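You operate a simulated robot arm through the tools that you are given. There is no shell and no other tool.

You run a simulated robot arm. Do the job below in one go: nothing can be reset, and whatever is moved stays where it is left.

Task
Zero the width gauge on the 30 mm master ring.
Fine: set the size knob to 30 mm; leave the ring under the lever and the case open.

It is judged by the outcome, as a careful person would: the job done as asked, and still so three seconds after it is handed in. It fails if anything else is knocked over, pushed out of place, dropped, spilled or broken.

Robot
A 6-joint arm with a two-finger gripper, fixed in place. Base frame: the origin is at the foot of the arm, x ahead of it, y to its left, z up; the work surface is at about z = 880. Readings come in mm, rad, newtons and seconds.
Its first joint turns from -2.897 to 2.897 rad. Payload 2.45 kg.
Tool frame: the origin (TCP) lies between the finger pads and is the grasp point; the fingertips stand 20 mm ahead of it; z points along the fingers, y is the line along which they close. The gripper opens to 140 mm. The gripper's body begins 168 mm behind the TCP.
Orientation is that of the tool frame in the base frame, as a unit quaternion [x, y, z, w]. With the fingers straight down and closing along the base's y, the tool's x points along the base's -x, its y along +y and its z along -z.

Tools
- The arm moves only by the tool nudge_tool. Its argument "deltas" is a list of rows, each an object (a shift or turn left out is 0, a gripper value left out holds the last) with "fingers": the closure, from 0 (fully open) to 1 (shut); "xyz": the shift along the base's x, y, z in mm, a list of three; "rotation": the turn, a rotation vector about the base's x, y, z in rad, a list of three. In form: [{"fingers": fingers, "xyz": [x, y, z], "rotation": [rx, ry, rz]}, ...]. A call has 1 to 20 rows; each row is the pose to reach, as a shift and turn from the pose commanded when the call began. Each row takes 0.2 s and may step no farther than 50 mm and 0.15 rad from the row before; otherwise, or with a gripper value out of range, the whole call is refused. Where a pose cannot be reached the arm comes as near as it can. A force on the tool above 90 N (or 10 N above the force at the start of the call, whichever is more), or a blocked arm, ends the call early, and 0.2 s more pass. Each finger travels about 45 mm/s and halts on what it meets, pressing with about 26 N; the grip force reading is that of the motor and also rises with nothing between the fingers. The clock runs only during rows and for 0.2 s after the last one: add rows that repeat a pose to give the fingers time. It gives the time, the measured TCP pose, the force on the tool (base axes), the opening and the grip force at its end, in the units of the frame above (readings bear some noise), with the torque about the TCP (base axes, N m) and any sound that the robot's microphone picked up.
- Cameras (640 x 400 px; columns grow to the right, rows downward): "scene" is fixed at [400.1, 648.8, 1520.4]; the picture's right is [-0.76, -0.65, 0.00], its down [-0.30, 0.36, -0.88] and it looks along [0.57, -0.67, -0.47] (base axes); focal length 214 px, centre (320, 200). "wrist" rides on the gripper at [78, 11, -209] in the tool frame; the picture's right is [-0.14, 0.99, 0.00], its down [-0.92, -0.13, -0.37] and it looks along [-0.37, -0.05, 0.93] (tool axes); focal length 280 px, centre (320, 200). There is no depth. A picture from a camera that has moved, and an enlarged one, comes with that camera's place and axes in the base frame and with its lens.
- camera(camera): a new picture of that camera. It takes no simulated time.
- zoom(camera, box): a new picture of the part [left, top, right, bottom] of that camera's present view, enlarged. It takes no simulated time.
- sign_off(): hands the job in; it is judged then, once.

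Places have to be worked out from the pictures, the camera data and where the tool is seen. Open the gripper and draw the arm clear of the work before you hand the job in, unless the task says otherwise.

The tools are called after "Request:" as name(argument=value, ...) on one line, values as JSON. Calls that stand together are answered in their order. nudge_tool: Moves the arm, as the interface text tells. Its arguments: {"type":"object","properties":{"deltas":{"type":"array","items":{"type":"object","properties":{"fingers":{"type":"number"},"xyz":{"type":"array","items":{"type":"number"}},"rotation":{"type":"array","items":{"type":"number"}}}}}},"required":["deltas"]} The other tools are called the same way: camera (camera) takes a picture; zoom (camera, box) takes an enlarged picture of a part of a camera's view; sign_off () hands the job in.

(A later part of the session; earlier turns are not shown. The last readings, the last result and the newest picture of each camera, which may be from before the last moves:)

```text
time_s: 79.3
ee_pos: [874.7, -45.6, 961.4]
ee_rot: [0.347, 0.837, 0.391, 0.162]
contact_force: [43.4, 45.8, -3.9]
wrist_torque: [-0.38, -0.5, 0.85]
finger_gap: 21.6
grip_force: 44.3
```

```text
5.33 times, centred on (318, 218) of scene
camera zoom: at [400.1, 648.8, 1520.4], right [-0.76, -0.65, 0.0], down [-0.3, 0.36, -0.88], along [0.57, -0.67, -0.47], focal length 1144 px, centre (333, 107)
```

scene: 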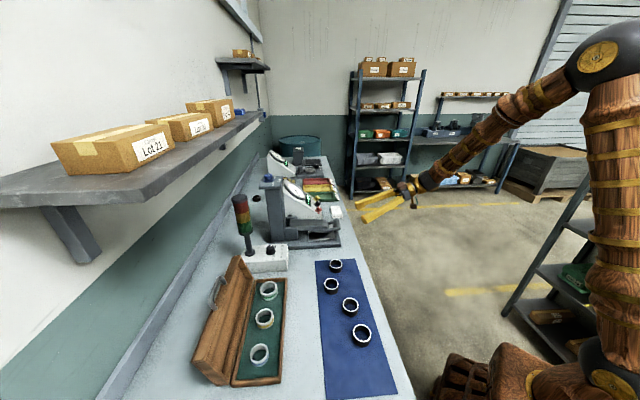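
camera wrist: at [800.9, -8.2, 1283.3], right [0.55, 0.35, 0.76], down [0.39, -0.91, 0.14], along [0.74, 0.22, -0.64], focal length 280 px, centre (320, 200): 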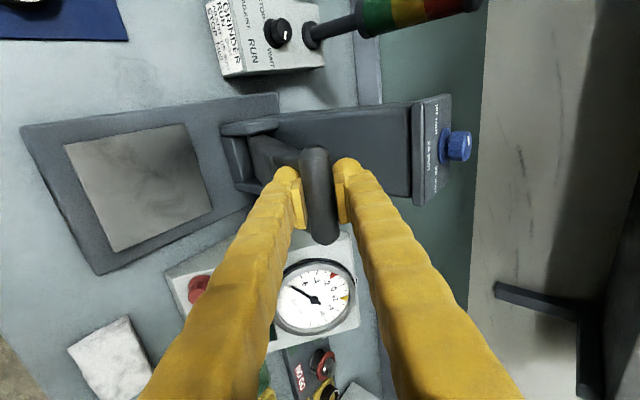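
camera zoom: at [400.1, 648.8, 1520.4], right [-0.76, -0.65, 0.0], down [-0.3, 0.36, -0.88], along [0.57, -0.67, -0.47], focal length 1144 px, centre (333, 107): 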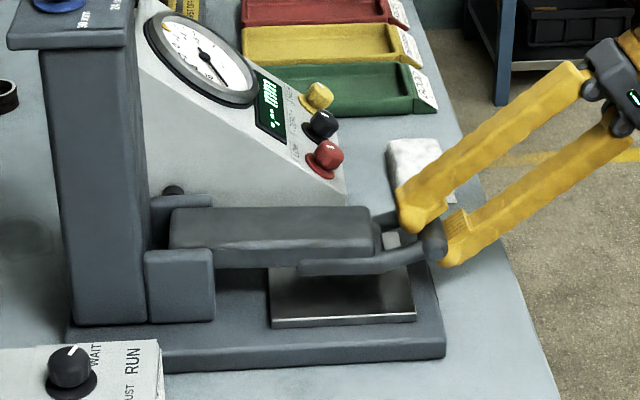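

Almost at rest. I'll set it down the last few mm, open, and back straight out.

Request:
nudge_tool(deltas=[{"fingers": 0.95, "xyz": [0.8, 0.8, -4]}, {"fingers": 0.95, "xyz": [0.8, 0.8, -7]}, {"fingers": 0.85, "xyz": [0.8, 0.8, -7]}, {"fingers": 0.72, "xyz": [0, 0, -6]}, {"fingers": 0.7, "xyz": [-1, -1, -5]}, {"fingers": 0.7, "xyz": [-10, -10, 6]}, {"fingers": 0.7, "xyz": [-25, -25, 25]}, {"fingers": 0.7, "xyz": [-45, -45, 50]}, {"fingers": 0.7, "xyz": [-60, -60, 80]}, {"fingers": 0.6, "xyz": [-60, -60, 120]}, {"fingers": 0.5, "xyz": [-60, -60, 120]}])

Request:
zoom(camera="scene", box=[265, 180, 370, 255])

```text
time_s: 81.7
ee_pos: [814.0, -104.4, 1082.2]
ee_rot: [0.347, 0.837, 0.391, 0.163]
contact_force: [0.0, 0.4, -0.4]
wrist_torque: [0.04, 0.03, 0.0]
finger_gap: 70.1
grip_force: 0.0
```

```text
5.33 times, centred on (318, 218) of scene
camera zoom: at [400.1, 648.8, 1520.4], right [-0.76, -0.65, 0.0], down [-0.3, 0.36, -0.88], along [0.57, -0.67, -0.47], focal length 1144 px, centre (333, 107)
```

zoom: 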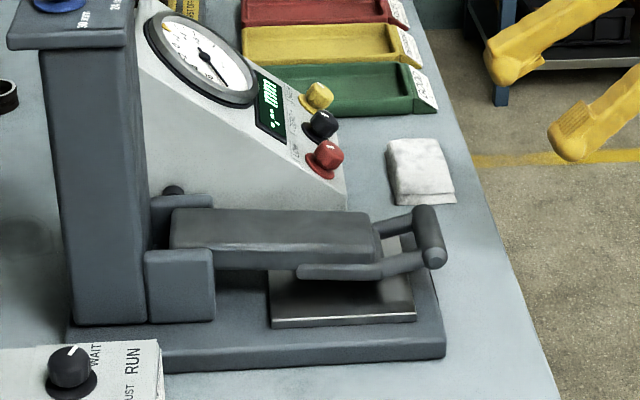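

The lever is back at rest and undisturbed. Now I'll turn the tool so the fingers close along the bar's length, open fully, and hover above the bar.

Request:
nudge_tool(deltas=[{"fingers": 0.3, "xyz": [0, 0, 20], "rotation": [-0.1, 0.1, 0]}, {"fingers": 0.2, "xyz": [0, 0, 40], "rotation": [-0.2, 0.2, 0]}, {"fingers": 0.1, "xyz": [0, 0, 60], "rotation": [-0.3, 0.3, 0]}, {"fingers": 0.0, "xyz": [0, 0, 80], "rotation": [-0.4, 0.4, 0]}, {"fingers": 0.0, "xyz": [0, 0, 100], "rotation": [-0.5, 0.5, 0]}, {"fingers": 0.0, "xyz": [0, 0, 120], "rotation": [-0.6, 0.6, 0]}, {"fingers": 0.0, "xyz": [0, 0, 120], "rotation": [-0.617, 0.617, 0]}, {"fingers": 0.0, "xyz": [0, 0, 120], "rotation": [-0.617, 0.617, 0]}])

Request:
nudge_tool(deltas=[{"xyz": [6, 6, 0], "rotation": [0, 0, 0.143]}, {"xyz": [12, 12, 0], "rotation": [0, 0, 0.286]}, {"xyz": [18, 18, 0], "rotation": [0, 0, 0.428]}, {"xyz": [24, 24, 0], "rotation": [0, 0, 0.571]}, {"xyz": [30, 30, 0], "rotation": [0, 0, 0.714]}, {"xyz": [36, 36, 0], "rotation": [0, 0, 0.857]}, {"xyz": [42, 42, -20], "rotation": [0, 0, 1.0]}, {"xyz": [48, 48, -40], "rotation": [0, 0, 1.142]}, {"xyz": [54, 54, -60], "rotation": [0, 0, 1.285]}, {"xyz": [60, 60, -80], "rotation": [0, 0, 1.428]}, {"xyz": [64, 63, -100], "rotation": [0, 0, 1.571]}, {"xyz": [64, 63, -120], "rotation": [0, 0, 1.571]}, {"xyz": [64, 63, -120], "rotation": [0, 0, 1.571]}])

Request:
camera(camera="wrist")

Request:
zoom(camera="scene", box=[255, 160, 370, 255])

```text
time_s: 83.5
ee_pos: [814.6, -105.2, 1201.6]
ee_rot: [0.384, 0.923, 0.001, 0.001]
contact_force: [0.2, 0.2, 0.1]
wrist_torque: [0.04, 0.0, 0.02]
finger_gap: 140.3
grip_force: 0.0
```

```text
time_s: 86.3
ee_pos: [879.1, -41.2, 1082.7]
ee_rot: [-0.382, 0.924, 0.001, 0.0]
contact_force: [-0.1, -0.4, -0.4]
wrist_torque: [0.0, 0.01, -0.03]
finger_gap: 140.1
grip_force: 0.1
```

```text
taken
camera wrist: at [815.6, -91.5, 1291.9], right [-0.6, 0.8, 0.0], down [0.74, 0.56, 0.37], along [0.29, 0.23, -0.93], focal length 280 px, centre (320, 200)
```

wrist: 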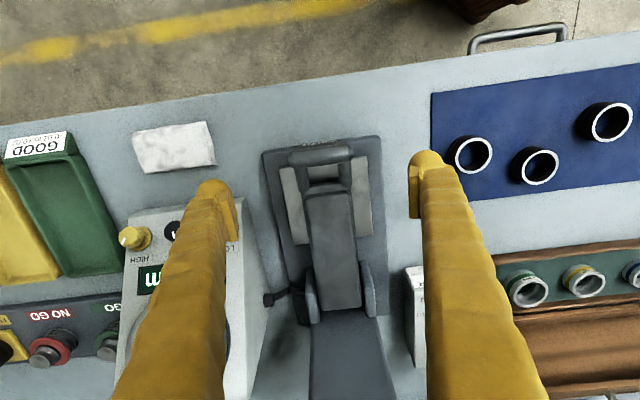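

```text
4.21 times, centred on (312, 208) of scene
camera zoom: at [400.1, 648.8, 1520.4], right [-0.76, -0.65, 0.0], down [-0.3, 0.36, -0.88], along [0.57, -0.67, -0.47], focal length 903 px, centre (352, 168)
```

zoom: 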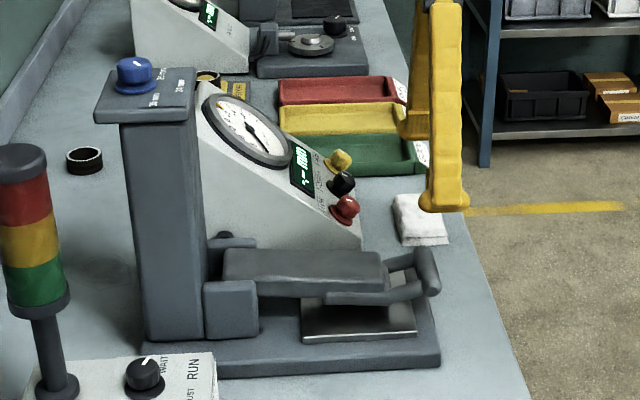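

Request:
zoom(camera="wrist", box=[240, 120, 400, 230])

```text
3.64 times, centred on (320, 175) of wrist
camera zoom: at [815.6, -91.5, 1291.9], right [-0.6, 0.8, 0.0], down [0.74, 0.56, 0.37], along [0.29, 0.23, -0.93], focal length 1020 px, centre (320, 291)
```

zoom: 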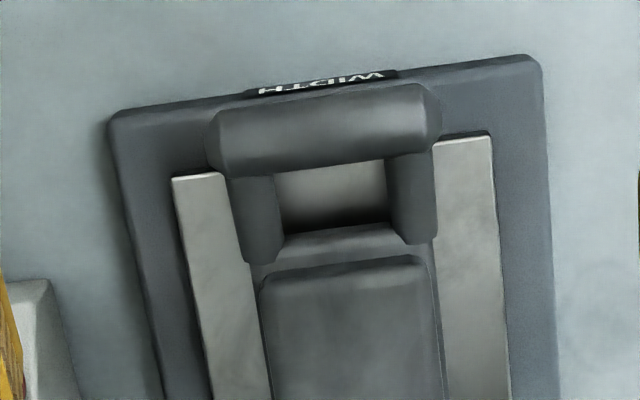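

Bar ends are at about ±40 mm from (877.5, -43). I'll descend with the fingers outside the ends.

Request:
nudge_tool(deltas=[{"fingers": 0.15, "xyz": [-1.2, -1.2, -40]}, {"fingers": 0.2, "xyz": [-1.2, -1.2, -80]}, {"fingers": 0.2, "xyz": [-1.2, -1.2, -105]}, {"fingers": 0.2, "xyz": [-1.2, -1.2, -120]}, {"fingers": 0.2, "xyz": [-1.2, -1.2, -128]}, {"fingers": 0.2, "xyz": [-1.2, -1.2, -128]}])

Request:
zoom(camera="wrist", box=[200, 100, 440, 260])

Request:
zoom(camera="scene", box=[280, 180, 370, 255])

```text
time_s: 87.7
ee_pos: [875.7, -43.3, 954.9]
ee_rot: [-0.382, 0.924, 0.002, 0.0]
contact_force: [-0.4, 0.2, -0.6]
wrist_torque: [-0.01, 0.01, -0.02]
finger_gap: 112.0
grip_force: 0.1
```

```text
2.50 times, centred on (320, 180) of wrist
camera zoom: at [812.4, -92.7, 1164.1], right [-0.6, 0.8, 0.0], down [0.74, 0.56, 0.37], along [0.29, 0.22, -0.93], focal length 701 px, centre (320, 250)
```

zoom: 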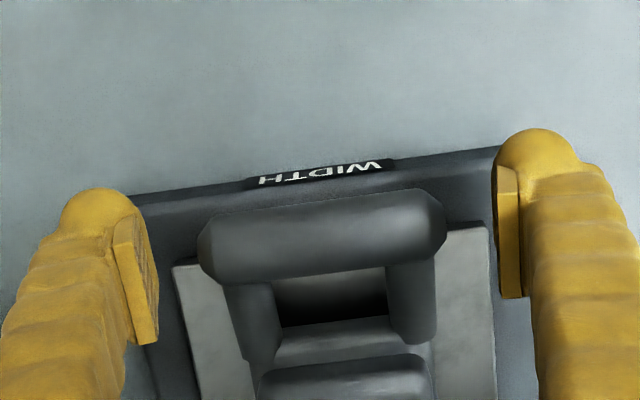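

```text
5.33 times, centred on (325, 218) of scene
camera zoom: at [400.1, 648.8, 1520.4], right [-0.76, -0.65, 0.0], down [-0.3, 0.36, -0.88], along [0.57, -0.67, -0.47], focal length 1144 px, centre (293, 107)
```

zoom: 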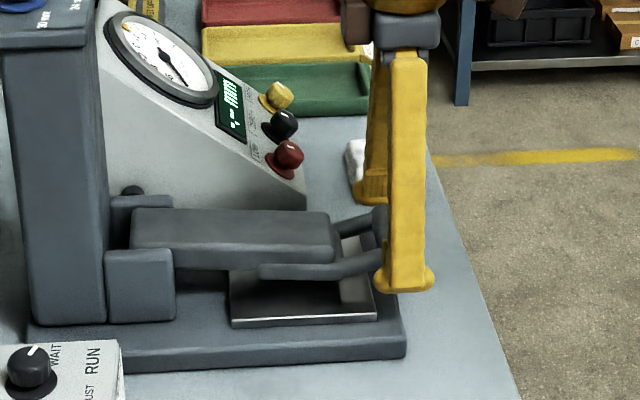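

The bar axis is about 3 mm farther toward the column than the pad centre. I'll correct for that and close on the ends.

Request:
nudge_tool(deltas=[{"fingers": 0.25, "xyz": [2.2, 2.2, 0]}, {"fingers": 0.35, "xyz": [2.2, 2.2, 0]}, {"fingers": 0.45, "xyz": [2.2, 2.2, 0]}, {"fingers": 0.55, "xyz": [2.2, 2.2, 0]}, {"fingers": 0.55, "xyz": [2.2, 2.2, 0]}])

Request:
zoom(camera="wrist", box=[200, 100, 440, 260])

```text
time_s: 88.9
ee_pos: [877.7, -42.0, 954.6]
ee_rot: [-0.383, 0.924, 0.002, 0.001]
contact_force: [4.7, -3.2, 0.4]
wrist_torque: [-0.04, 0.01, 0.02]
finger_gap: 78.4
grip_force: 43.9
```

```text
2.50 times, centred on (320, 180) of wrist
camera zoom: at [814.4, -90.3, 1163.7], right [-0.6, 0.8, 0.0], down [0.74, 0.56, 0.37], along [0.29, 0.22, -0.93], focal length 701 px, centre (320, 250)
```

zoom: 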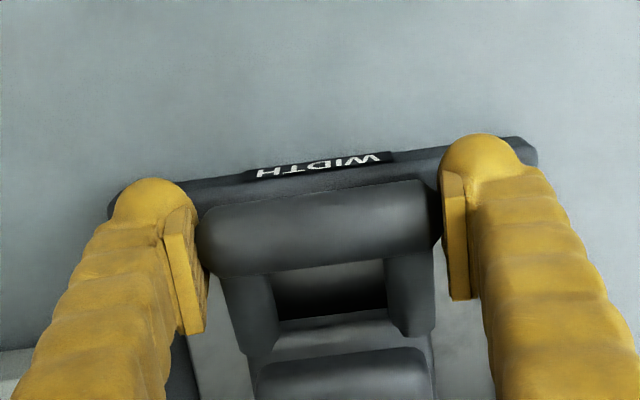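

Both ends are held at 78.4 mm with balanced forces. Now lifting the lever along its arc to about 45°.

Request:
nudge_tool(deltas=[{"fingers": 0.55, "xyz": [1, 1, 12]}, {"fingers": 0.55, "xyz": [2.1, 2.1, 25.2]}, {"fingers": 0.55, "xyz": [4, 4, 38]}, {"fingers": 0.55, "xyz": [6.4, 6.4, 50.7]}, {"fingers": 0.55, "xyz": [9.4, 9.4, 63]}, {"fingers": 0.55, "xyz": [12.9, 12.9, 75.2]}, {"fingers": 0.55, "xyz": [16.9, 16.9, 87]}, {"fingers": 0.55, "xyz": [21.4, 21.4, 98.4]}, {"fingers": 0.55, "xyz": [26.4, 26.4, 109.3]}, {"fingers": 0.55, "xyz": [31.9, 31.9, 119.9]}, {"fingers": 0.55, "xyz": [37.9, 37.9, 130]}, {"fingers": 0.55, "xyz": [44.2, 44.2, 139.5]}, {"fingers": 0.55, "xyz": [44.2, 44.2, 139.5]}])

Request:
zoom(camera="scene", box=[255, 150, 370, 255])

Request:
camera(camera="wrist")

```text
time_s: 91.7
ee_pos: [924.3, 2.7, 1091.7]
ee_rot: [-0.383, 0.924, 0.001, 0.0]
contact_force: [-39.4, 33.1, -1.5]
wrist_torque: [-0.23, 0.61, -0.83]
finger_gap: 77.2
grip_force: 45.3
```

```text
3.81 times, centred on (312, 202) of scene
camera zoom: at [400.1, 648.8, 1520.4], right [-0.76, -0.65, 0.0], down [-0.3, 0.36, -0.88], along [0.57, -0.67, -0.47], focal length 817 px, centre (349, 190)
```

zoom: 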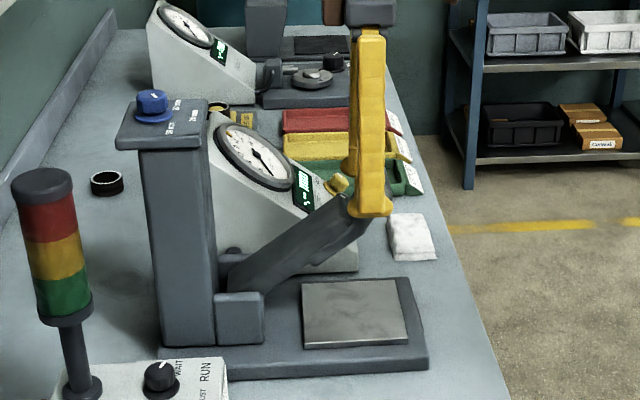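

```text
taken
camera wrist: at [859.5, -45.8, 1301.7], right [-0.6, 0.8, 0.0], down [0.74, 0.56, 0.37], along [0.29, 0.23, -0.93], focal length 280 px, centre (320, 200)
```

wrist: 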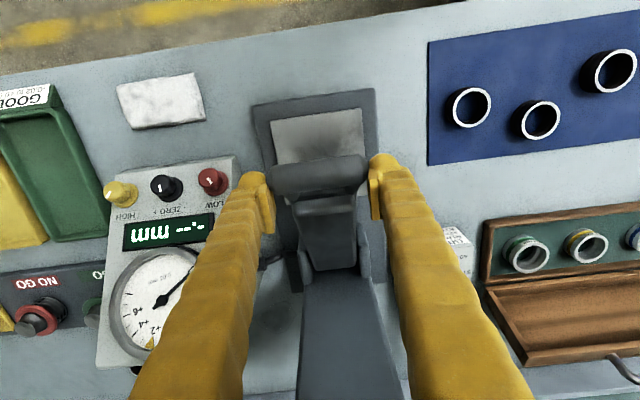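

The lever pivots freely in the grip; only a small sideways offset shows (+50 N along p). I'll correct that and raise it to about 76°.

Request:
nudge_tool(deltas=[{"fingers": 0.55, "xyz": [-1, 1, 0]}, {"fingers": 0.55, "xyz": [5.5, 7.9, 9]}, {"fingers": 0.55, "xyz": [12.7, 15.1, 17.4]}, {"fingers": 0.55, "xyz": [20.1, 22.5, 25.1]}, {"fingers": 0.55, "xyz": [27.9, 30.3, 32.2]}, {"fingers": 0.55, "xyz": [35.9, 38.3, 38.6]}, {"fingers": 0.55, "xyz": [44.3, 46.7, 44.3]}, {"fingers": 0.55, "xyz": [52.9, 55.3, 49.2]}, {"fingers": 0.55, "xyz": [61.6, 64, 53.4]}, {"fingers": 0.55, "xyz": [70.6, 73, 56.9]}, {"fingers": 0.55, "xyz": [70.6, 73, 56.9]}])

Request:
zoom(camera="scene", box=[235, 150, 370, 255])

Request:
camera(camera="wrist")

```text
time_s: 94.1
ee_pos: [994.8, 75.9, 1147.1]
ee_rot: [-0.383, 0.924, 0.001, 0.0]
contact_force: [-0.2, 0.6, -0.5]
wrist_torque: [0.01, 0.03, 0.0]
finger_gap: 62.9
grip_force: 0.0
```

```text
3.81 times, centred on (302, 202) of scene
camera zoom: at [400.1, 648.8, 1520.4], right [-0.76, -0.65, 0.0], down [-0.3, 0.36, -0.88], along [0.57, -0.67, -0.47], focal length 817 px, centre (387, 190)
```

zoom: 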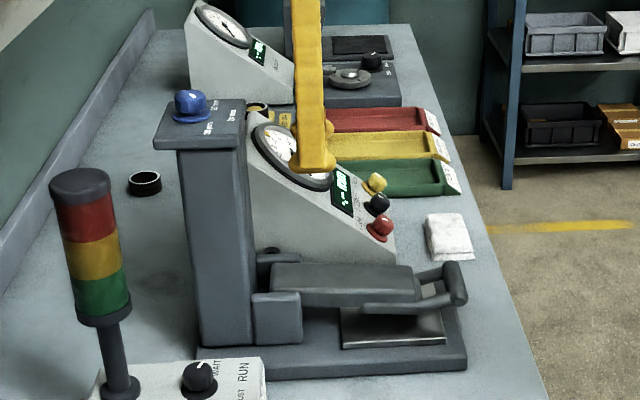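

```text
taken
camera wrist: at [931.5, 26.6, 1357.3], right [-0.6, 0.8, 0.0], down [0.74, 0.56, 0.37], along [0.29, 0.22, -0.93], focal length 280 px, centre (320, 200)
```

wrist: 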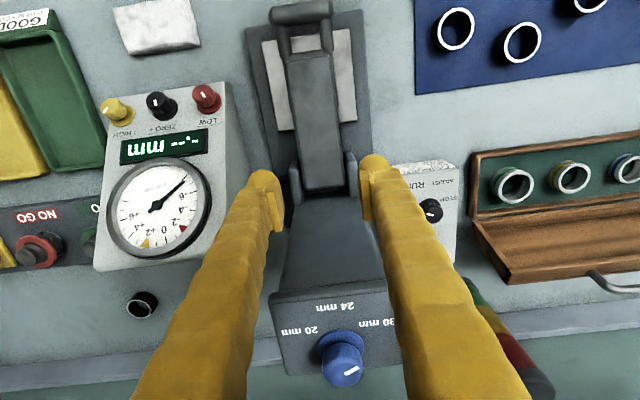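

The bar slipped out of the grip partway and the lever dropped back to rest, apparently without harm. A pinch is unreliable, so I'll push the lever up from underneath with closed fingers. First I'll back off and look at the gauge.

Request:
nudge_tool(deltas=[{"fingers": 0.55, "xyz": [-20, -20, 30]}, {"fingers": 0.7, "xyz": [-50, -50, 55]}, {"fingers": 0.85, "xyz": [-80, -80, 60]}, {"fingers": 1.0, "xyz": [-110, -110, 60]}, {"fingers": 1.0, "xyz": [-140, -140, 60]}, {"fingers": 1.0, "xyz": [-170, -170, 60]}, {"fingers": 1.0, "xyz": [-195, -196, 60]}, {"fingers": 1.0, "xyz": [-195, -196, 60]}])

Request:
zoom(camera="scene", box=[255, 170, 360, 255])

Request:
camera(camera="wrist")

```text
time_s: 95.9
ee_pos: [799.3, -120.3, 1209.0]
ee_rot: [-0.383, 0.924, 0.002, 0.0]
contact_force: [-0.2, 0.6, 0.0]
wrist_torque: [0.02, 0.0, 0.02]
finger_gap: 0.1
grip_force: 25.9
```

```text
4.71 times, centred on (308, 212) of scene
camera zoom: at [400.1, 648.8, 1520.4], right [-0.76, -0.65, 0.0], down [-0.3, 0.36, -0.88], along [0.57, -0.67, -0.47], focal length 1009 px, centre (379, 141)
```

zoom: 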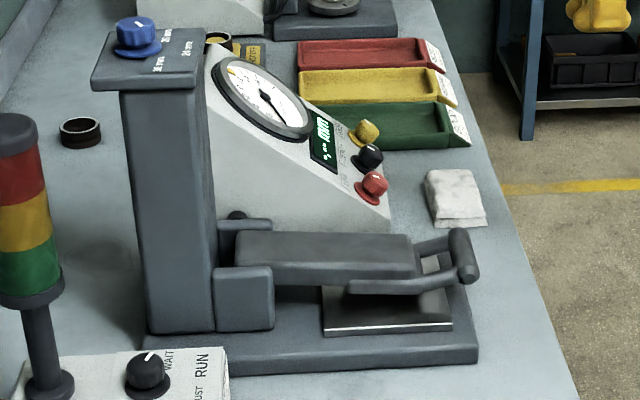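

```text
taken
camera wrist: at [734.8, -169.1, 1418.3], right [-0.6, 0.8, 0.0], down [0.74, 0.56, 0.37], along [0.29, 0.22, -0.93], focal length 280 px, centre (320, 200)
```

wrist: 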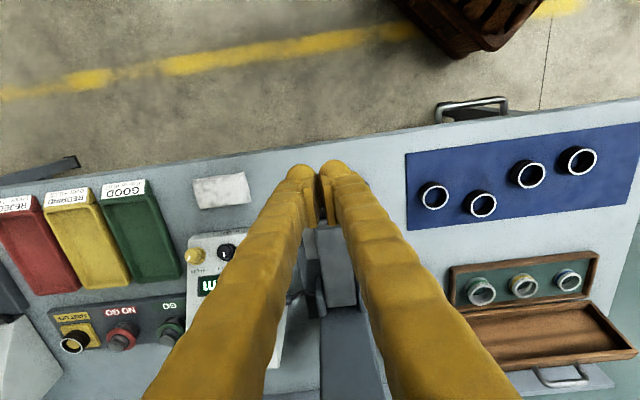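

The gauge is intact. The hinge appears damped, so moving fast made the bar slip. I'll grip the bar ends again with the bar deeper in the pads and lift slowly, keeping the side force balanced.

Request:
nudge_tool(deltas=[{"fingers": 0.8, "xyz": [20, 20, -30]}, {"fingers": 0.5, "xyz": [40, 40, -60]}, {"fingers": 0.3, "xyz": [60, 60, -90]}, {"fingers": 0.2, "xyz": [78, 78, -120]}, {"fingers": 0.2, "xyz": [78, 78, -150]}, {"fingers": 0.2, "xyz": [78, 78, -180]}, {"fingers": 0.2, "xyz": [78, 78, -210]}, {"fingers": 0.2, "xyz": [78, 78, -235]}, {"fingers": 0.2, "xyz": [78, 78, -250]}, {"fingers": 0.2, "xyz": [78, 78, -259]}, {"fingers": 0.2, "xyz": [78, 78, -259]}])

Request:
zoom(camera="wrist", box=[200, 100, 440, 260])

```text
time_s: 98.3
ee_pos: [878.2, -43.0, 946.1]
ee_rot: [-0.383, 0.924, 0.001, 0.001]
contact_force: [-0.5, 0.1, -0.4]
wrist_torque: [-0.01, 0.01, -0.03]
finger_gap: 111.9
grip_force: 0.0
```

```text
2.50 times, centred on (320, 180) of wrist
camera zoom: at [815.3, -91.8, 1156.5], right [-0.6, 0.8, 0.0], down [0.74, 0.56, 0.37], along [0.29, 0.22, -0.93], focal length 701 px, centre (320, 250)
```

zoom: 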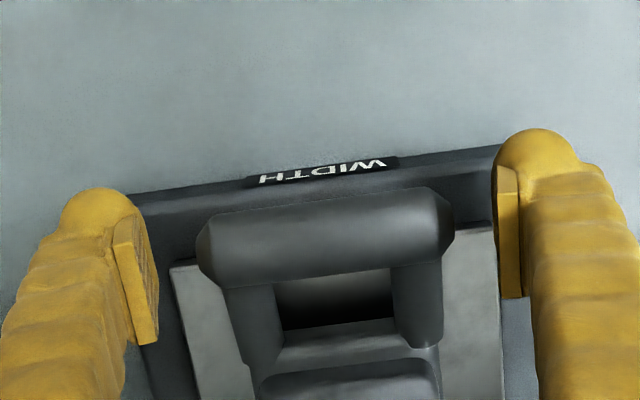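

The bar is within 2 mm of the pad centre. Small nudge, then close.

Request:
nudge_tool(deltas=[{"fingers": 0.25, "xyz": [0, 2, 0]}, {"fingers": 0.32, "xyz": [0, 2, 0]}, {"fingers": 0.4, "xyz": [0, 2, 0]}, {"fingers": 0.48, "xyz": [0, 2, 0]}, {"fingers": 0.55, "xyz": [0, 2, 0]}, {"fingers": 0.6, "xyz": [0, 2, 0]}])

Request:
zoom(camera="wrist", box=[200, 100, 440, 260])

```text
time_s: 99.7
ee_pos: [878.1, -41.5, 947.5]
ee_rot: [-0.382, 0.924, 0.001, 0.001]
contact_force: [3.6, -3.6, -0.4]
wrist_torque: [-0.01, 0.04, 0.03]
finger_gap: 78.7
grip_force: 45.4
```

```text
2.50 times, centred on (320, 180) of wrist
camera zoom: at [815.1, -89.6, 1157.3], right [-0.6, 0.8, 0.0], down [0.74, 0.56, 0.37], along [0.29, 0.22, -0.93], focal length 701 px, centre (320, 250)
```

zoom: 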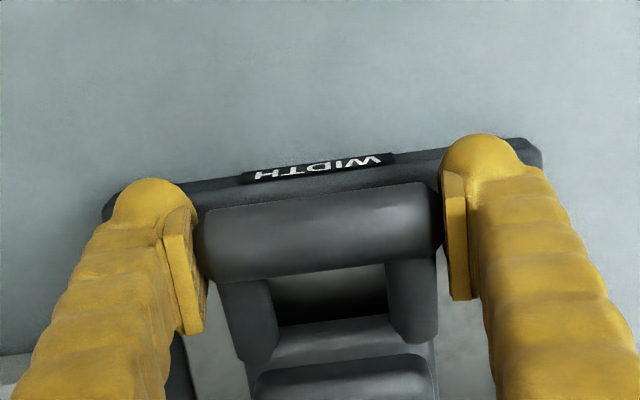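

Balanced grip. Lifting slowly, 2° per step.

Request:
nudge_tool(deltas=[{"fingers": 0.6, "xyz": [0.4, 0.4, 7.4]}, {"fingers": 0.6, "xyz": [1, 1, 14.9]}, {"fingers": 0.6, "xyz": [1.8, 1.8, 22.3]}, {"fingers": 0.6, "xyz": [2.7, 2.7, 29.6]}, {"fingers": 0.6, "xyz": [3.8, 3.8, 36.9]}, {"fingers": 0.6, "xyz": [5.1, 5.1, 44.2]}, {"fingers": 0.6, "xyz": [6.6, 6.6, 51.4]}, {"fingers": 0.6, "xyz": [8.2, 8.2, 58.5]}, {"fingers": 0.6, "xyz": [10, 10, 65.5]}, {"fingers": 0.6, "xyz": [12, 12, 72.4]}, {"fingers": 0.6, "xyz": [12, 12, 72.4]}])

Request:
zoom(camera="wrist", box=[200, 100, 440, 260])

Request:
zoom(camera="scene", box=[255, 150, 370, 255])

```text
time_s: 102.1
ee_pos: [889.2, -29.1, 1022.7]
ee_rot: [-0.382, 0.924, 0.001, 0.001]
contact_force: [38.6, -56.2, -2.3]
wrist_torque: [-0.67, 0.44, 0.23]
finger_gap: 77.9
grip_force: 45.0
```

```text
2.50 times, centred on (320, 180) of wrist
camera zoom: at [826.2, -77.8, 1231.8], right [-0.6, 0.8, 0.0], down [0.74, 0.56, 0.37], along [0.29, 0.22, -0.93], focal length 701 px, centre (320, 250)
```

zoom: 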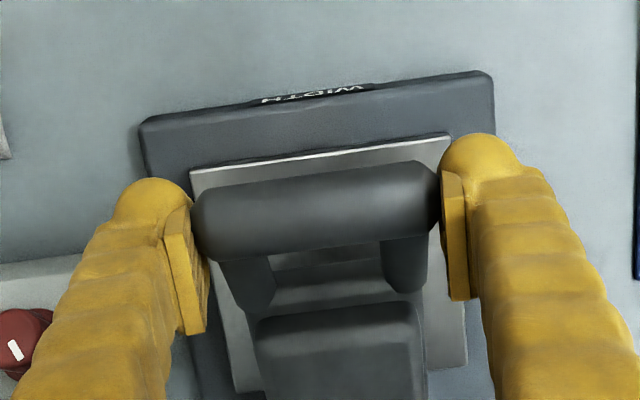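

```text
3.81 times, centred on (312, 202) of scene
camera zoom: at [400.1, 648.8, 1520.4], right [-0.76, -0.65, 0.0], down [-0.3, 0.36, -0.88], along [0.57, -0.67, -0.47], focal length 817 px, centre (349, 190)
```

zoom: 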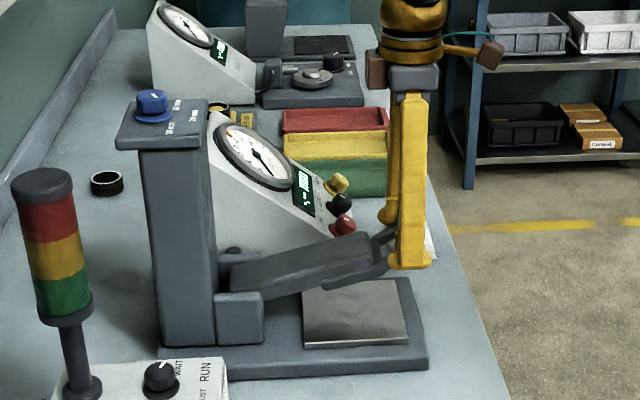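

The side force has swung the other way, and the bar sits about 5 mm off-centre. Fitting all the observations puts the pivot near q≈815, z≈953 with a radius of about 223 mm. I'll correct the offsets and continue on that arc.

Request:
nudge_tool(deltas=[{"fingers": 0.6, "xyz": [-2.1, -3.5, 0]}, {"fingers": 0.6, "xyz": [0.1, -1.3, 8.4]}, {"fingers": 0.6, "xyz": [3.2, 1.8, 19.1]}, {"fingers": 0.6, "xyz": [6.8, 5.4, 29.7]}, {"fingers": 0.6, "xyz": [10.7, 9.3, 39.9]}, {"fingers": 0.6, "xyz": [10.7, 9.3, 39.9]}])

Request:
zoom(camera="wrist", box=[200, 100, 440, 260])

Request:
zoom(camera="scene", box=[280, 160, 370, 235])

```text
time_s: 103.5
ee_pos: [899.6, -20.4, 1063.4]
ee_rot: [-0.382, 0.924, 0.002, 0.0]
contact_force: [34.3, -40.2, -6.8]
wrist_torque: [-0.94, 0.77, 0.27]
finger_gap: 78.2
grip_force: 45.1
```

```text
2.50 times, centred on (320, 180) of wrist
camera zoom: at [836.1, -68.5, 1272.5], right [-0.6, 0.8, 0.0], down [0.74, 0.56, 0.37], along [0.29, 0.22, -0.93], focal length 701 px, centre (320, 250)
```

zoom: 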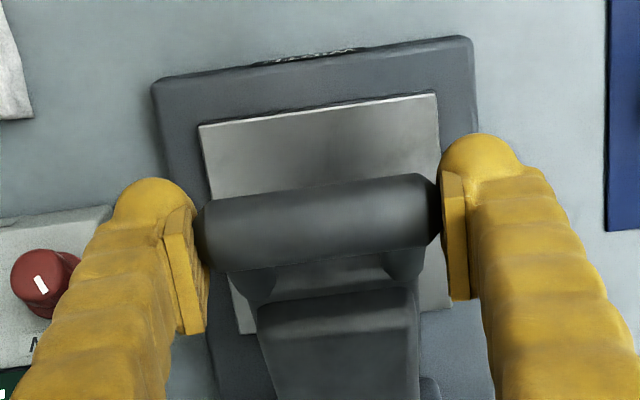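

```text
5.33 times, centred on (325, 198) of scene
camera zoom: at [400.1, 648.8, 1520.4], right [-0.76, -0.65, 0.0], down [-0.3, 0.36, -0.88], along [0.57, -0.67, -0.47], focal length 1144 px, centre (293, 213)
```

zoom: 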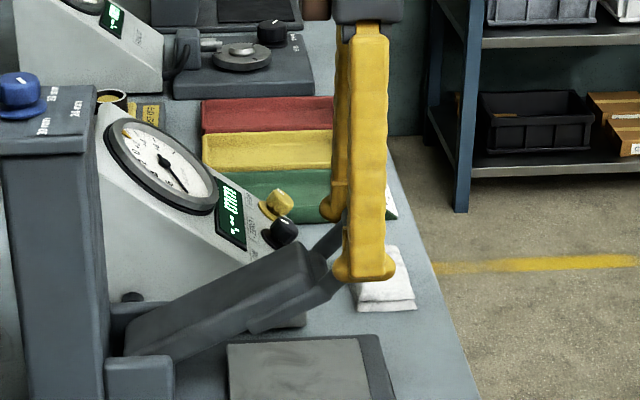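

The bar is better centred now. Trimming the side force and continuing to about 54°.

Request:
nudge_tool(deltas=[{"fingers": 0.6, "xyz": [0.9, -0.9, 0]}, {"fingers": 0.6, "xyz": [5.2, 3.4, 9.9]}, {"fingers": 0.6, "xyz": [9.9, 8.1, 19.5]}, {"fingers": 0.6, "xyz": [14.9, 13.1, 28.8]}, {"fingers": 0.6, "xyz": [20.3, 18.5, 37.6]}, {"fingers": 0.6, "xyz": [25.9, 24.1, 46.1]}, {"fingers": 0.6, "xyz": [25.9, 24.1, 46.1]}])

Request:
zoom(camera="wrist", box=[200, 100, 440, 260])

```text
time_s: 105.1
ee_pos: [925.4, 7.1, 1108.4]
ee_rot: [-0.383, 0.924, 0.002, 0.0]
contact_force: [-0.6, 4.6, -12.7]
wrist_torque: [-0.44, 0.77, -0.01]
finger_gap: 77.8
grip_force: 45.3
```

```text
2.50 times, centred on (320, 180) of wrist
camera zoom: at [862.8, -42.6, 1317.4], right [-0.6, 0.8, 0.0], down [0.74, 0.56, 0.37], along [0.29, 0.23, -0.93], focal length 701 px, centre (320, 250)
```

zoom: 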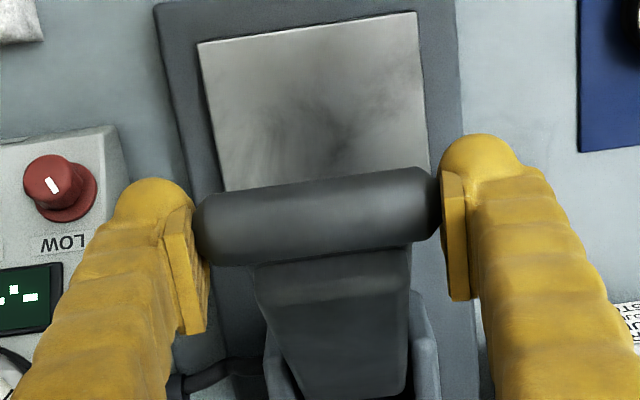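

Forces are small and the lever is at 45°. Continuing with a slight downward trim.

Request:
nudge_tool(deltas=[{"fingers": 0.6, "xyz": [0, 0, -4]}, {"fingers": 0.6, "xyz": [6, 6, 4]}, {"fingers": 0.6, "xyz": [12.2, 12.2, 11.6]}, {"fingers": 0.6, "xyz": [18.8, 18.8, 18.7]}, {"fingers": 0.6, "xyz": [25.6, 25.6, 25.3]}, {"fingers": 0.6, "xyz": [32.6, 32.6, 31.4]}, {"fingers": 0.6, "xyz": [32.6, 32.6, 31.4]}])

Request:
zoom(camera="wrist", box=[200, 100, 440, 260])

Request:
zoom(camera="scene", box=[255, 150, 370, 255])

```text
time_s: 106.7
ee_pos: [958.2, 38.6, 1139.5]
ee_rot: [-0.383, 0.924, 0.003, 0.0]
contact_force: [-47.7, 50.6, -13.5]
wrist_torque: [-0.45, 0.48, -0.79]
finger_gap: 78.1
grip_force: 45.3
```

```text
2.50 times, centred on (320, 180) of wrist
camera zoom: at [895.6, -10.4, 1348.3], right [-0.6, 0.8, 0.0], down [0.74, 0.56, 0.37], along [0.29, 0.23, -0.93], focal length 701 px, centre (320, 250)
```

zoom: 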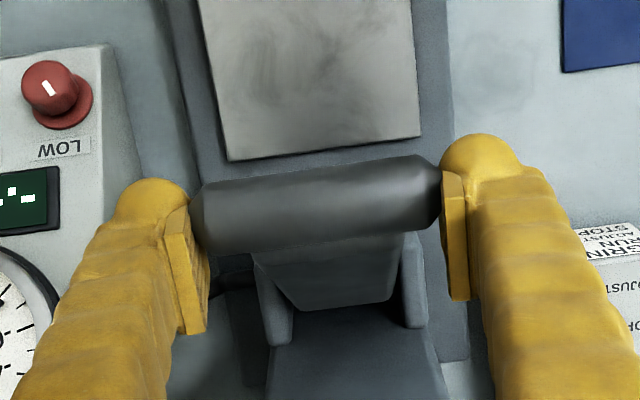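

```text
3.81 times, centred on (312, 202) of scene
camera zoom: at [400.1, 648.8, 1520.4], right [-0.76, -0.65, 0.0], down [-0.3, 0.36, -0.88], along [0.57, -0.67, -0.47], focal length 817 px, centre (349, 190)
```

zoom: 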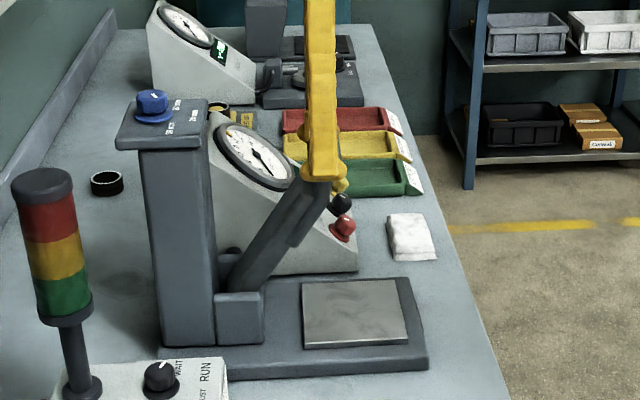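

Past 55° now. The side force has built up again, so I'll trim it and continue more slowly.

Request:
nudge_tool(deltas=[{"fingers": 0.6, "xyz": [-0.6, 0.6, 0]}, {"fingers": 0.6, "xyz": [-1, 1, 0]}, {"fingers": 0.6, "xyz": [2.5, 4.5, 3]}, {"fingers": 0.6, "xyz": [6.1, 8.1, 5.9]}, {"fingers": 0.6, "xyz": [9.7, 11.7, 8.6]}, {"fingers": 0.6, "xyz": [13.4, 15.4, 11.3]}, {"fingers": 0.6, "xyz": [17.2, 19.2, 13.8]}, {"fingers": 0.6, "xyz": [20.9, 22.9, 16.1]}, {"fingers": 0.6, "xyz": [20.9, 22.9, 16.1]}])

Request:
zoom(camera="wrist", box=[200, 100, 440, 260])

Request:
zoom(camera="scene", box=[255, 150, 370, 255])

```text
time_s: 108.7
ee_pos: [978.4, 60.3, 1157.7]
ee_rot: [-0.381, 0.924, 0.001, 0.0]
contact_force: [-13.6, 14.1, -16.0]
wrist_torque: [-0.64, 0.74, -0.3]
finger_gap: 78.3
grip_force: 44.1
```

```text
2.50 times, centred on (320, 180) of wrist
camera zoom: at [915.7, 11.0, 1366.2], right [-0.6, 0.8, 0.0], down [0.74, 0.56, 0.37], along [0.29, 0.22, -0.93], focal length 701 px, centre (320, 250)
```

zoom: 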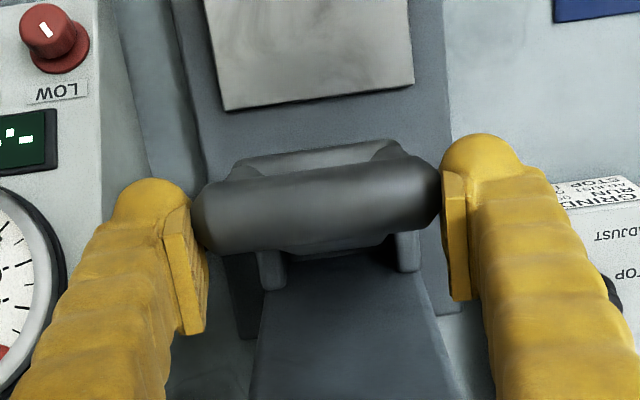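

```text
3.81 times, centred on (312, 202) of scene
camera zoom: at [400.1, 648.8, 1520.4], right [-0.76, -0.65, 0.0], down [-0.3, 0.36, -0.88], along [0.57, -0.67, -0.47], focal length 817 px, centre (349, 190)
```

zoom: 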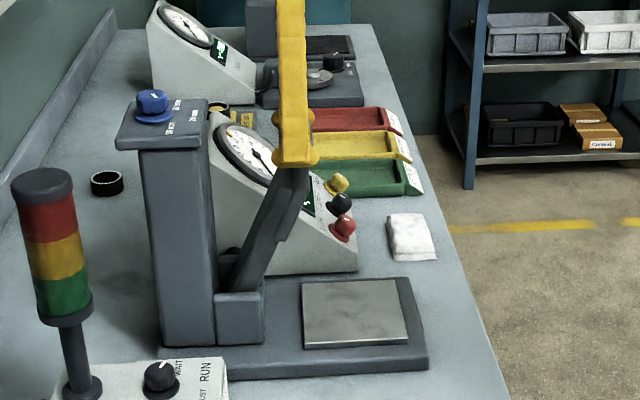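

About 67° and holding. Continuing toward vertical with a small downward trim.

Request:
nudge_tool(deltas=[{"fingers": 0.6, "xyz": [3.8, 3.8, 0]}, {"fingers": 0.6, "xyz": [7.7, 7.7, 0.5]}, {"fingers": 0.6, "xyz": [11.6, 11.6, 1.8]}, {"fingers": 0.6, "xyz": [15.5, 15.5, 3.2]}, {"fingers": 0.6, "xyz": [19.4, 19.4, 4.6]}, {"fingers": 0.6, "xyz": [23.4, 23.4, 6]}, {"fingers": 0.6, "xyz": [27.4, 27.4, 7.3]}, {"fingers": 0.6, "xyz": [31.5, 31.5, 8.5]}, {"fingers": 0.6, "xyz": [31.5, 31.5, 8.5]}])

Request:
zoom(camera="wrist", box=[200, 100, 440, 260])

Request:
zoom(camera="scene", box=[255, 150, 370, 255])

```text
time_s: 110.7
ee_pos: [1010.8, 90.3, 1162.7]
ee_rot: [-0.382, 0.924, 0.001, 0.0]
contact_force: [-4.1, -13.4, -14.4]
wrist_torque: [-0.23, -0.02, -0.01]
finger_gap: 77.7
grip_force: 45.4
```

```text
2.50 times, centred on (320, 180) of wrist
camera zoom: at [947.5, 42.7, 1373.3], right [-0.6, 0.8, 0.0], down [0.74, 0.56, 0.37], along [0.29, 0.22, -0.93], focal length 701 px, centre (320, 250)
```

zoom: 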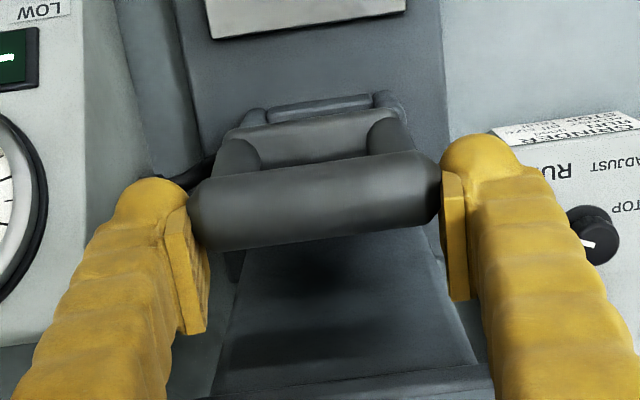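

```text
3.81 times, centred on (312, 202) of scene
camera zoom: at [400.1, 648.8, 1520.4], right [-0.76, -0.65, 0.0], down [-0.3, 0.36, -0.88], along [0.57, -0.67, -0.47], focal length 817 px, centre (349, 190)
```

zoom: 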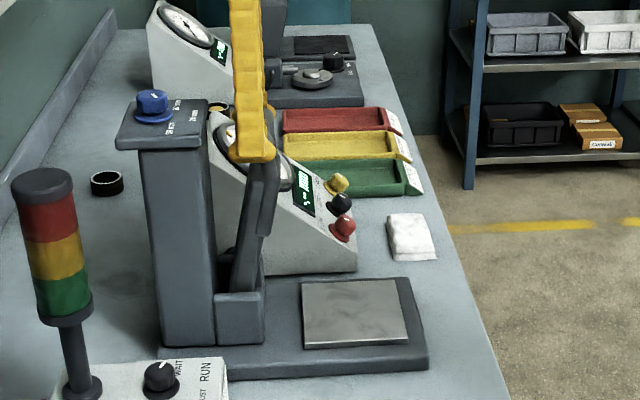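

The lever is near 80° and clear of the column cap. Continuing toward the stop in small steps.

Request:
nudge_tool(deltas=[{"fingers": 0.6, "xyz": [3.5, 3.5, 0]}, {"fingers": 0.6, "xyz": [7, 7, 0.5]}, {"fingers": 0.6, "xyz": [10.5, 10.5, 1]}, {"fingers": 0.6, "xyz": [14, 14, 1]}, {"fingers": 0.6, "xyz": [17, 17, 1]}, {"fingers": 0.6, "xyz": [17, 17, 1]}])

Request:
zoom(camera="wrist", box=[200, 100, 440, 260])

Request:
zoom(camera="scene", box=[255, 150, 370, 255])

```text
time_s: 112.1
ee_pos: [1026.7, 110.0, 1165.7]
ee_rot: [-0.383, 0.924, 0.002, 0.001]
contact_force: [0.7, 0.7, 0.0]
wrist_torque: [0.02, -0.01, -0.01]
finger_gap: 56.1
grip_force: 0.0
```

```text
2.50 times, centred on (320, 180) of wrist
camera zoom: at [964.4, 61.0, 1375.0], right [-0.6, 0.8, 0.0], down [0.74, 0.56, 0.37], along [0.29, 0.22, -0.93], focal length 701 px, centre (320, 250)
```

zoom: 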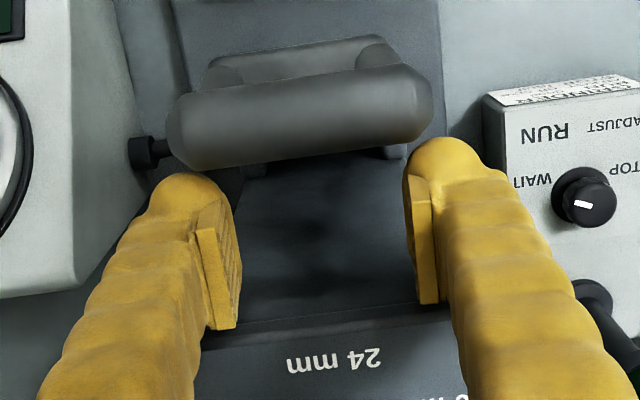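

```text
3.81 times, centred on (312, 202) of scene
camera zoom: at [400.1, 648.8, 1520.4], right [-0.76, -0.65, 0.0], down [-0.3, 0.36, -0.88], along [0.57, -0.67, -0.47], focal length 817 px, centre (349, 190)
```

zoom: 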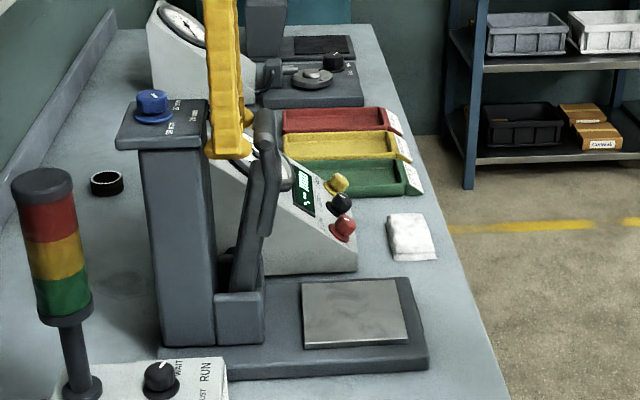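

The bar left the grip because the lever seems to have reached its stop at about 80°, and it's standing there. I'll wait a moment to see whether it stays.

Request:
nudge_tool(deltas=[{"fingers": 0.6}, {"fingers": 0.6}, {"fingers": 0.6}, {"fingers": 0.6}, {"fingers": 0.6}])

Request:
zoom(camera="scene", box=[255, 150, 370, 255])

Request:
zoom(camera="wrist", box=[200, 100, 440, 260])

```text
time_s: 113.3
ee_pos: [1027.5, 110.1, 1167.2]
ee_rot: [-0.384, 0.923, 0.002, 0.0]
contact_force: [0.2, 0.7, -0.1]
wrist_torque: [0.02, 0.0, 0.0]
finger_gap: 56.1
grip_force: 0.0
```

```text
3.81 times, centred on (312, 202) of scene
camera zoom: at [400.1, 648.8, 1520.4], right [-0.76, -0.65, 0.0], down [-0.3, 0.36, -0.88], along [0.57, -0.67, -0.47], focal length 817 px, centre (349, 190)
```

zoom: 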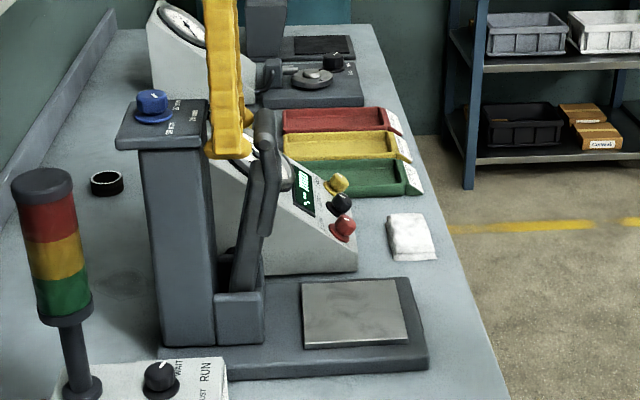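

```text
2.50 times, centred on (320, 180) of wrist
camera zoom: at [964.4, 60.8, 1375.1], right [-0.6, 0.8, 0.0], down [0.74, 0.56, 0.37], along [0.29, 0.22, -0.93], focal length 701 px, centre (320, 250)
```

zoom: 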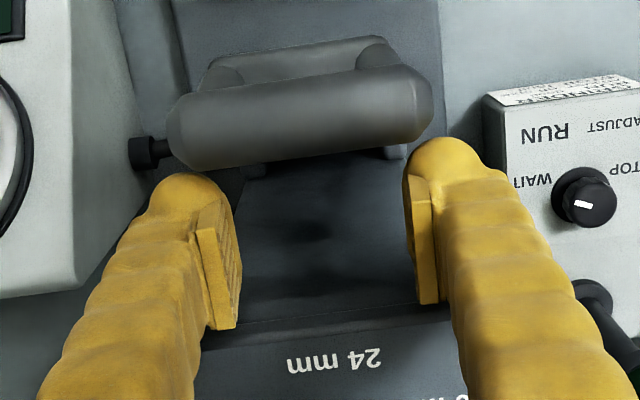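

The lever holds itself up. I'll withdraw straight up, then go over to the green 30 mm ring in the case.

Request:
nudge_tool(deltas=[{"fingers": 0.6, "xyz": [0, 0, 20]}, {"fingers": 0.6, "xyz": [0, 0, 50]}, {"fingers": 0.5, "xyz": [0, 0, 90]}, {"fingers": 0.5, "xyz": [-25, 30, 120]}, {"fingers": 0.5, "xyz": [-55, 65, 120]}, {"fingers": 0.5, "xyz": [-85, 100, 120]}, {"fingers": 0.5, "xyz": [-115, 135, 120]}, {"fingers": 0.5, "xyz": [-145, 170, 100]}, {"fingers": 0.5, "xyz": [-170, 205, 70]}, {"fingers": 0.5, "xyz": [-185, 240, 40]}, {"fingers": 0.5, "xyz": [-195, 262, 10]}, {"fingers": 0.5, "xyz": [-195, 262, 10]}])

Request:
camera(camera="wrist")

Request:
camera(camera="scene")

```text
refused: row 8 steps farther than a row can; nothing moved
```

```text
taken
camera wrist: at [964.4, 60.8, 1375.1], right [-0.6, 0.8, 0.0], down [0.74, 0.56, 0.37], along [0.29, 0.22, -0.93], focal length 280 px, centre (320, 200)
```

wrist: 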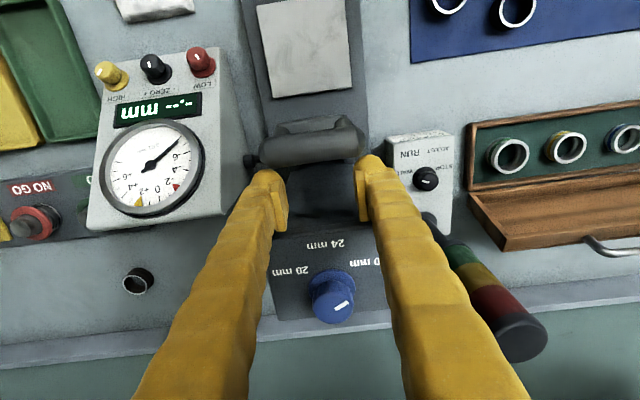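

```text
taken
```

scene: 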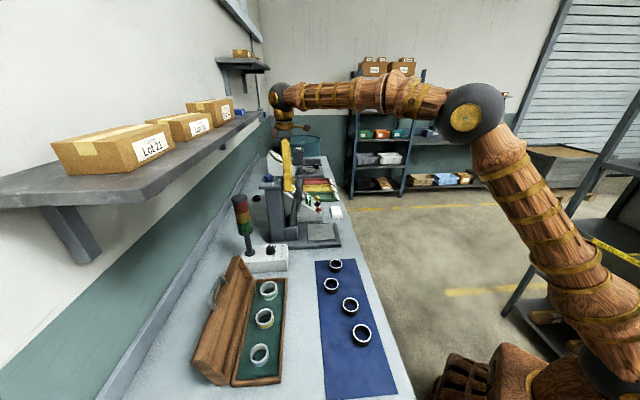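

One step was too long. Resending with finer steps, staying well above the signal tower.

Request:
nudge_tool(deltas=[{"fingers": 0.6, "xyz": [0, 0, 20]}, {"fingers": 0.6, "xyz": [0, 0, 55]}, {"fingers": 0.5, "xyz": [-5, 0, 95]}, {"fingers": 0.5, "xyz": [-25, 25, 120]}, {"fingers": 0.5, "xyz": [-50, 55, 130]}, {"fingers": 0.5, "xyz": [-75, 85, 130]}, {"fingers": 0.5, "xyz": [-100, 115, 130]}, {"fingers": 0.5, "xyz": [-125, 145, 130]}, {"fingers": 0.5, "xyz": [-145, 175, 115]}, {"fingers": 0.5, "xyz": [-160, 205, 90]}, {"fingers": 0.5, "xyz": [-170, 232, 55]}, {"fingers": 0.5, "xyz": [-172, 262, 20]}, {"fingers": 0.5, "xyz": [-172, 262, -20]}, {"fingers": 0.5, "xyz": [-172, 262, -20]}])

Request:
camera(camera="wrist")

Request:
camera(camera="scene")

```text
time_s: 116.3
ee_pos: [853.9, 371.5, 1144.8]
ee_rot: [-0.382, 0.924, 0.002, 0.001]
contact_force: [-0.5, -0.8, 0.9]
wrist_torque: [-0.01, 0.01, -0.02]
finger_gap: 70.0
grip_force: 0.1
```

```text
taken
camera wrist: at [789.7, 323.1, 1353.8], right [-0.6, 0.8, 0.0], down [0.74, 0.56, 0.37], along [0.29, 0.22, -0.93], focal length 280 px, centre (320, 200)
```

wrist: 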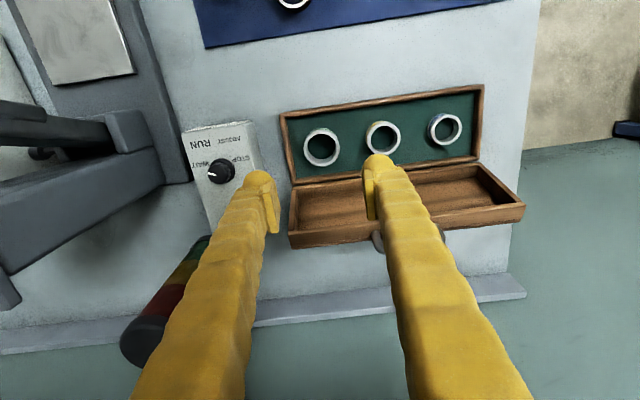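

```text
taken
```

scene: 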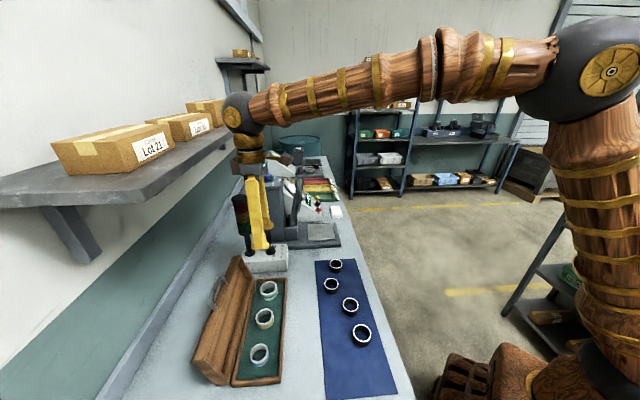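

Request:
zoom(camera="wrist", box=[270, 80, 490, 240])

Request:
zoom(camera="scene", box=[240, 240, 300, 310])

Request:
zoom(camera="scene", box=[255, 150, 370, 255])

```text
2.50 times, centred on (380, 160) of wrist
camera zoom: at [789.7, 323.1, 1353.8], right [-0.6, 0.8, 0.0], down [0.74, 0.56, 0.37], along [0.29, 0.22, -0.93], focal length 701 px, centre (170, 300)
```

zoom: 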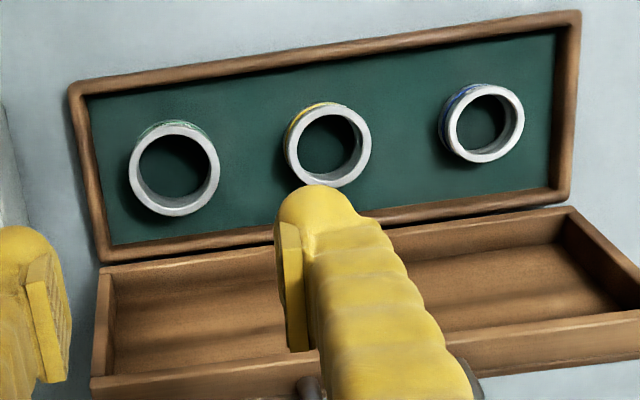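

```text
5.71 times, centred on (270, 275) of scene
camera zoom: at [400.1, 648.8, 1520.4], right [-0.76, -0.65, 0.0], down [-0.3, 0.36, -0.88], along [0.57, -0.67, -0.47], focal length 1226 px, centre (606, -229)
```

zoom: 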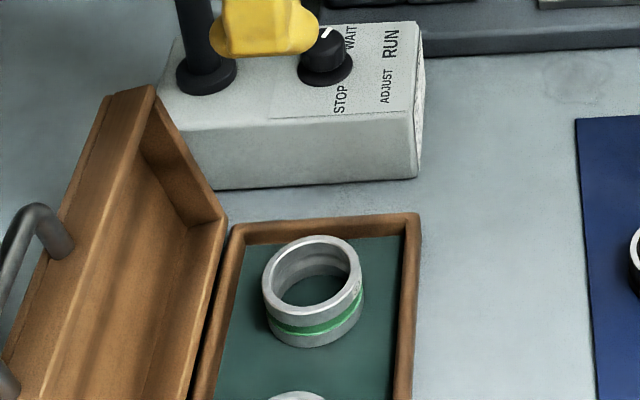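

```text
3.81 times, centred on (312, 202) of scene
camera zoom: at [400.1, 648.8, 1520.4], right [-0.76, -0.65, 0.0], down [-0.3, 0.36, -0.88], along [0.57, -0.67, -0.47], focal length 817 px, centre (349, 190)
```

zoom: 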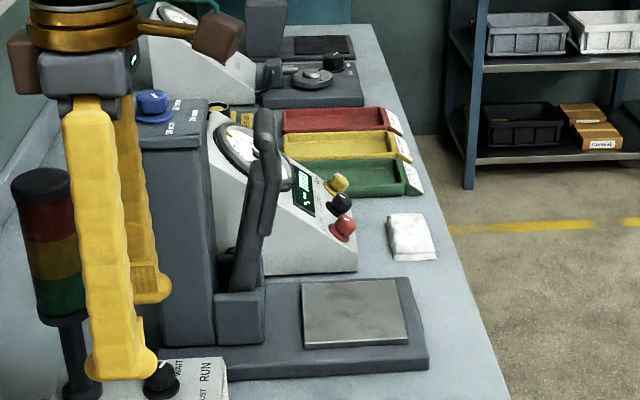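

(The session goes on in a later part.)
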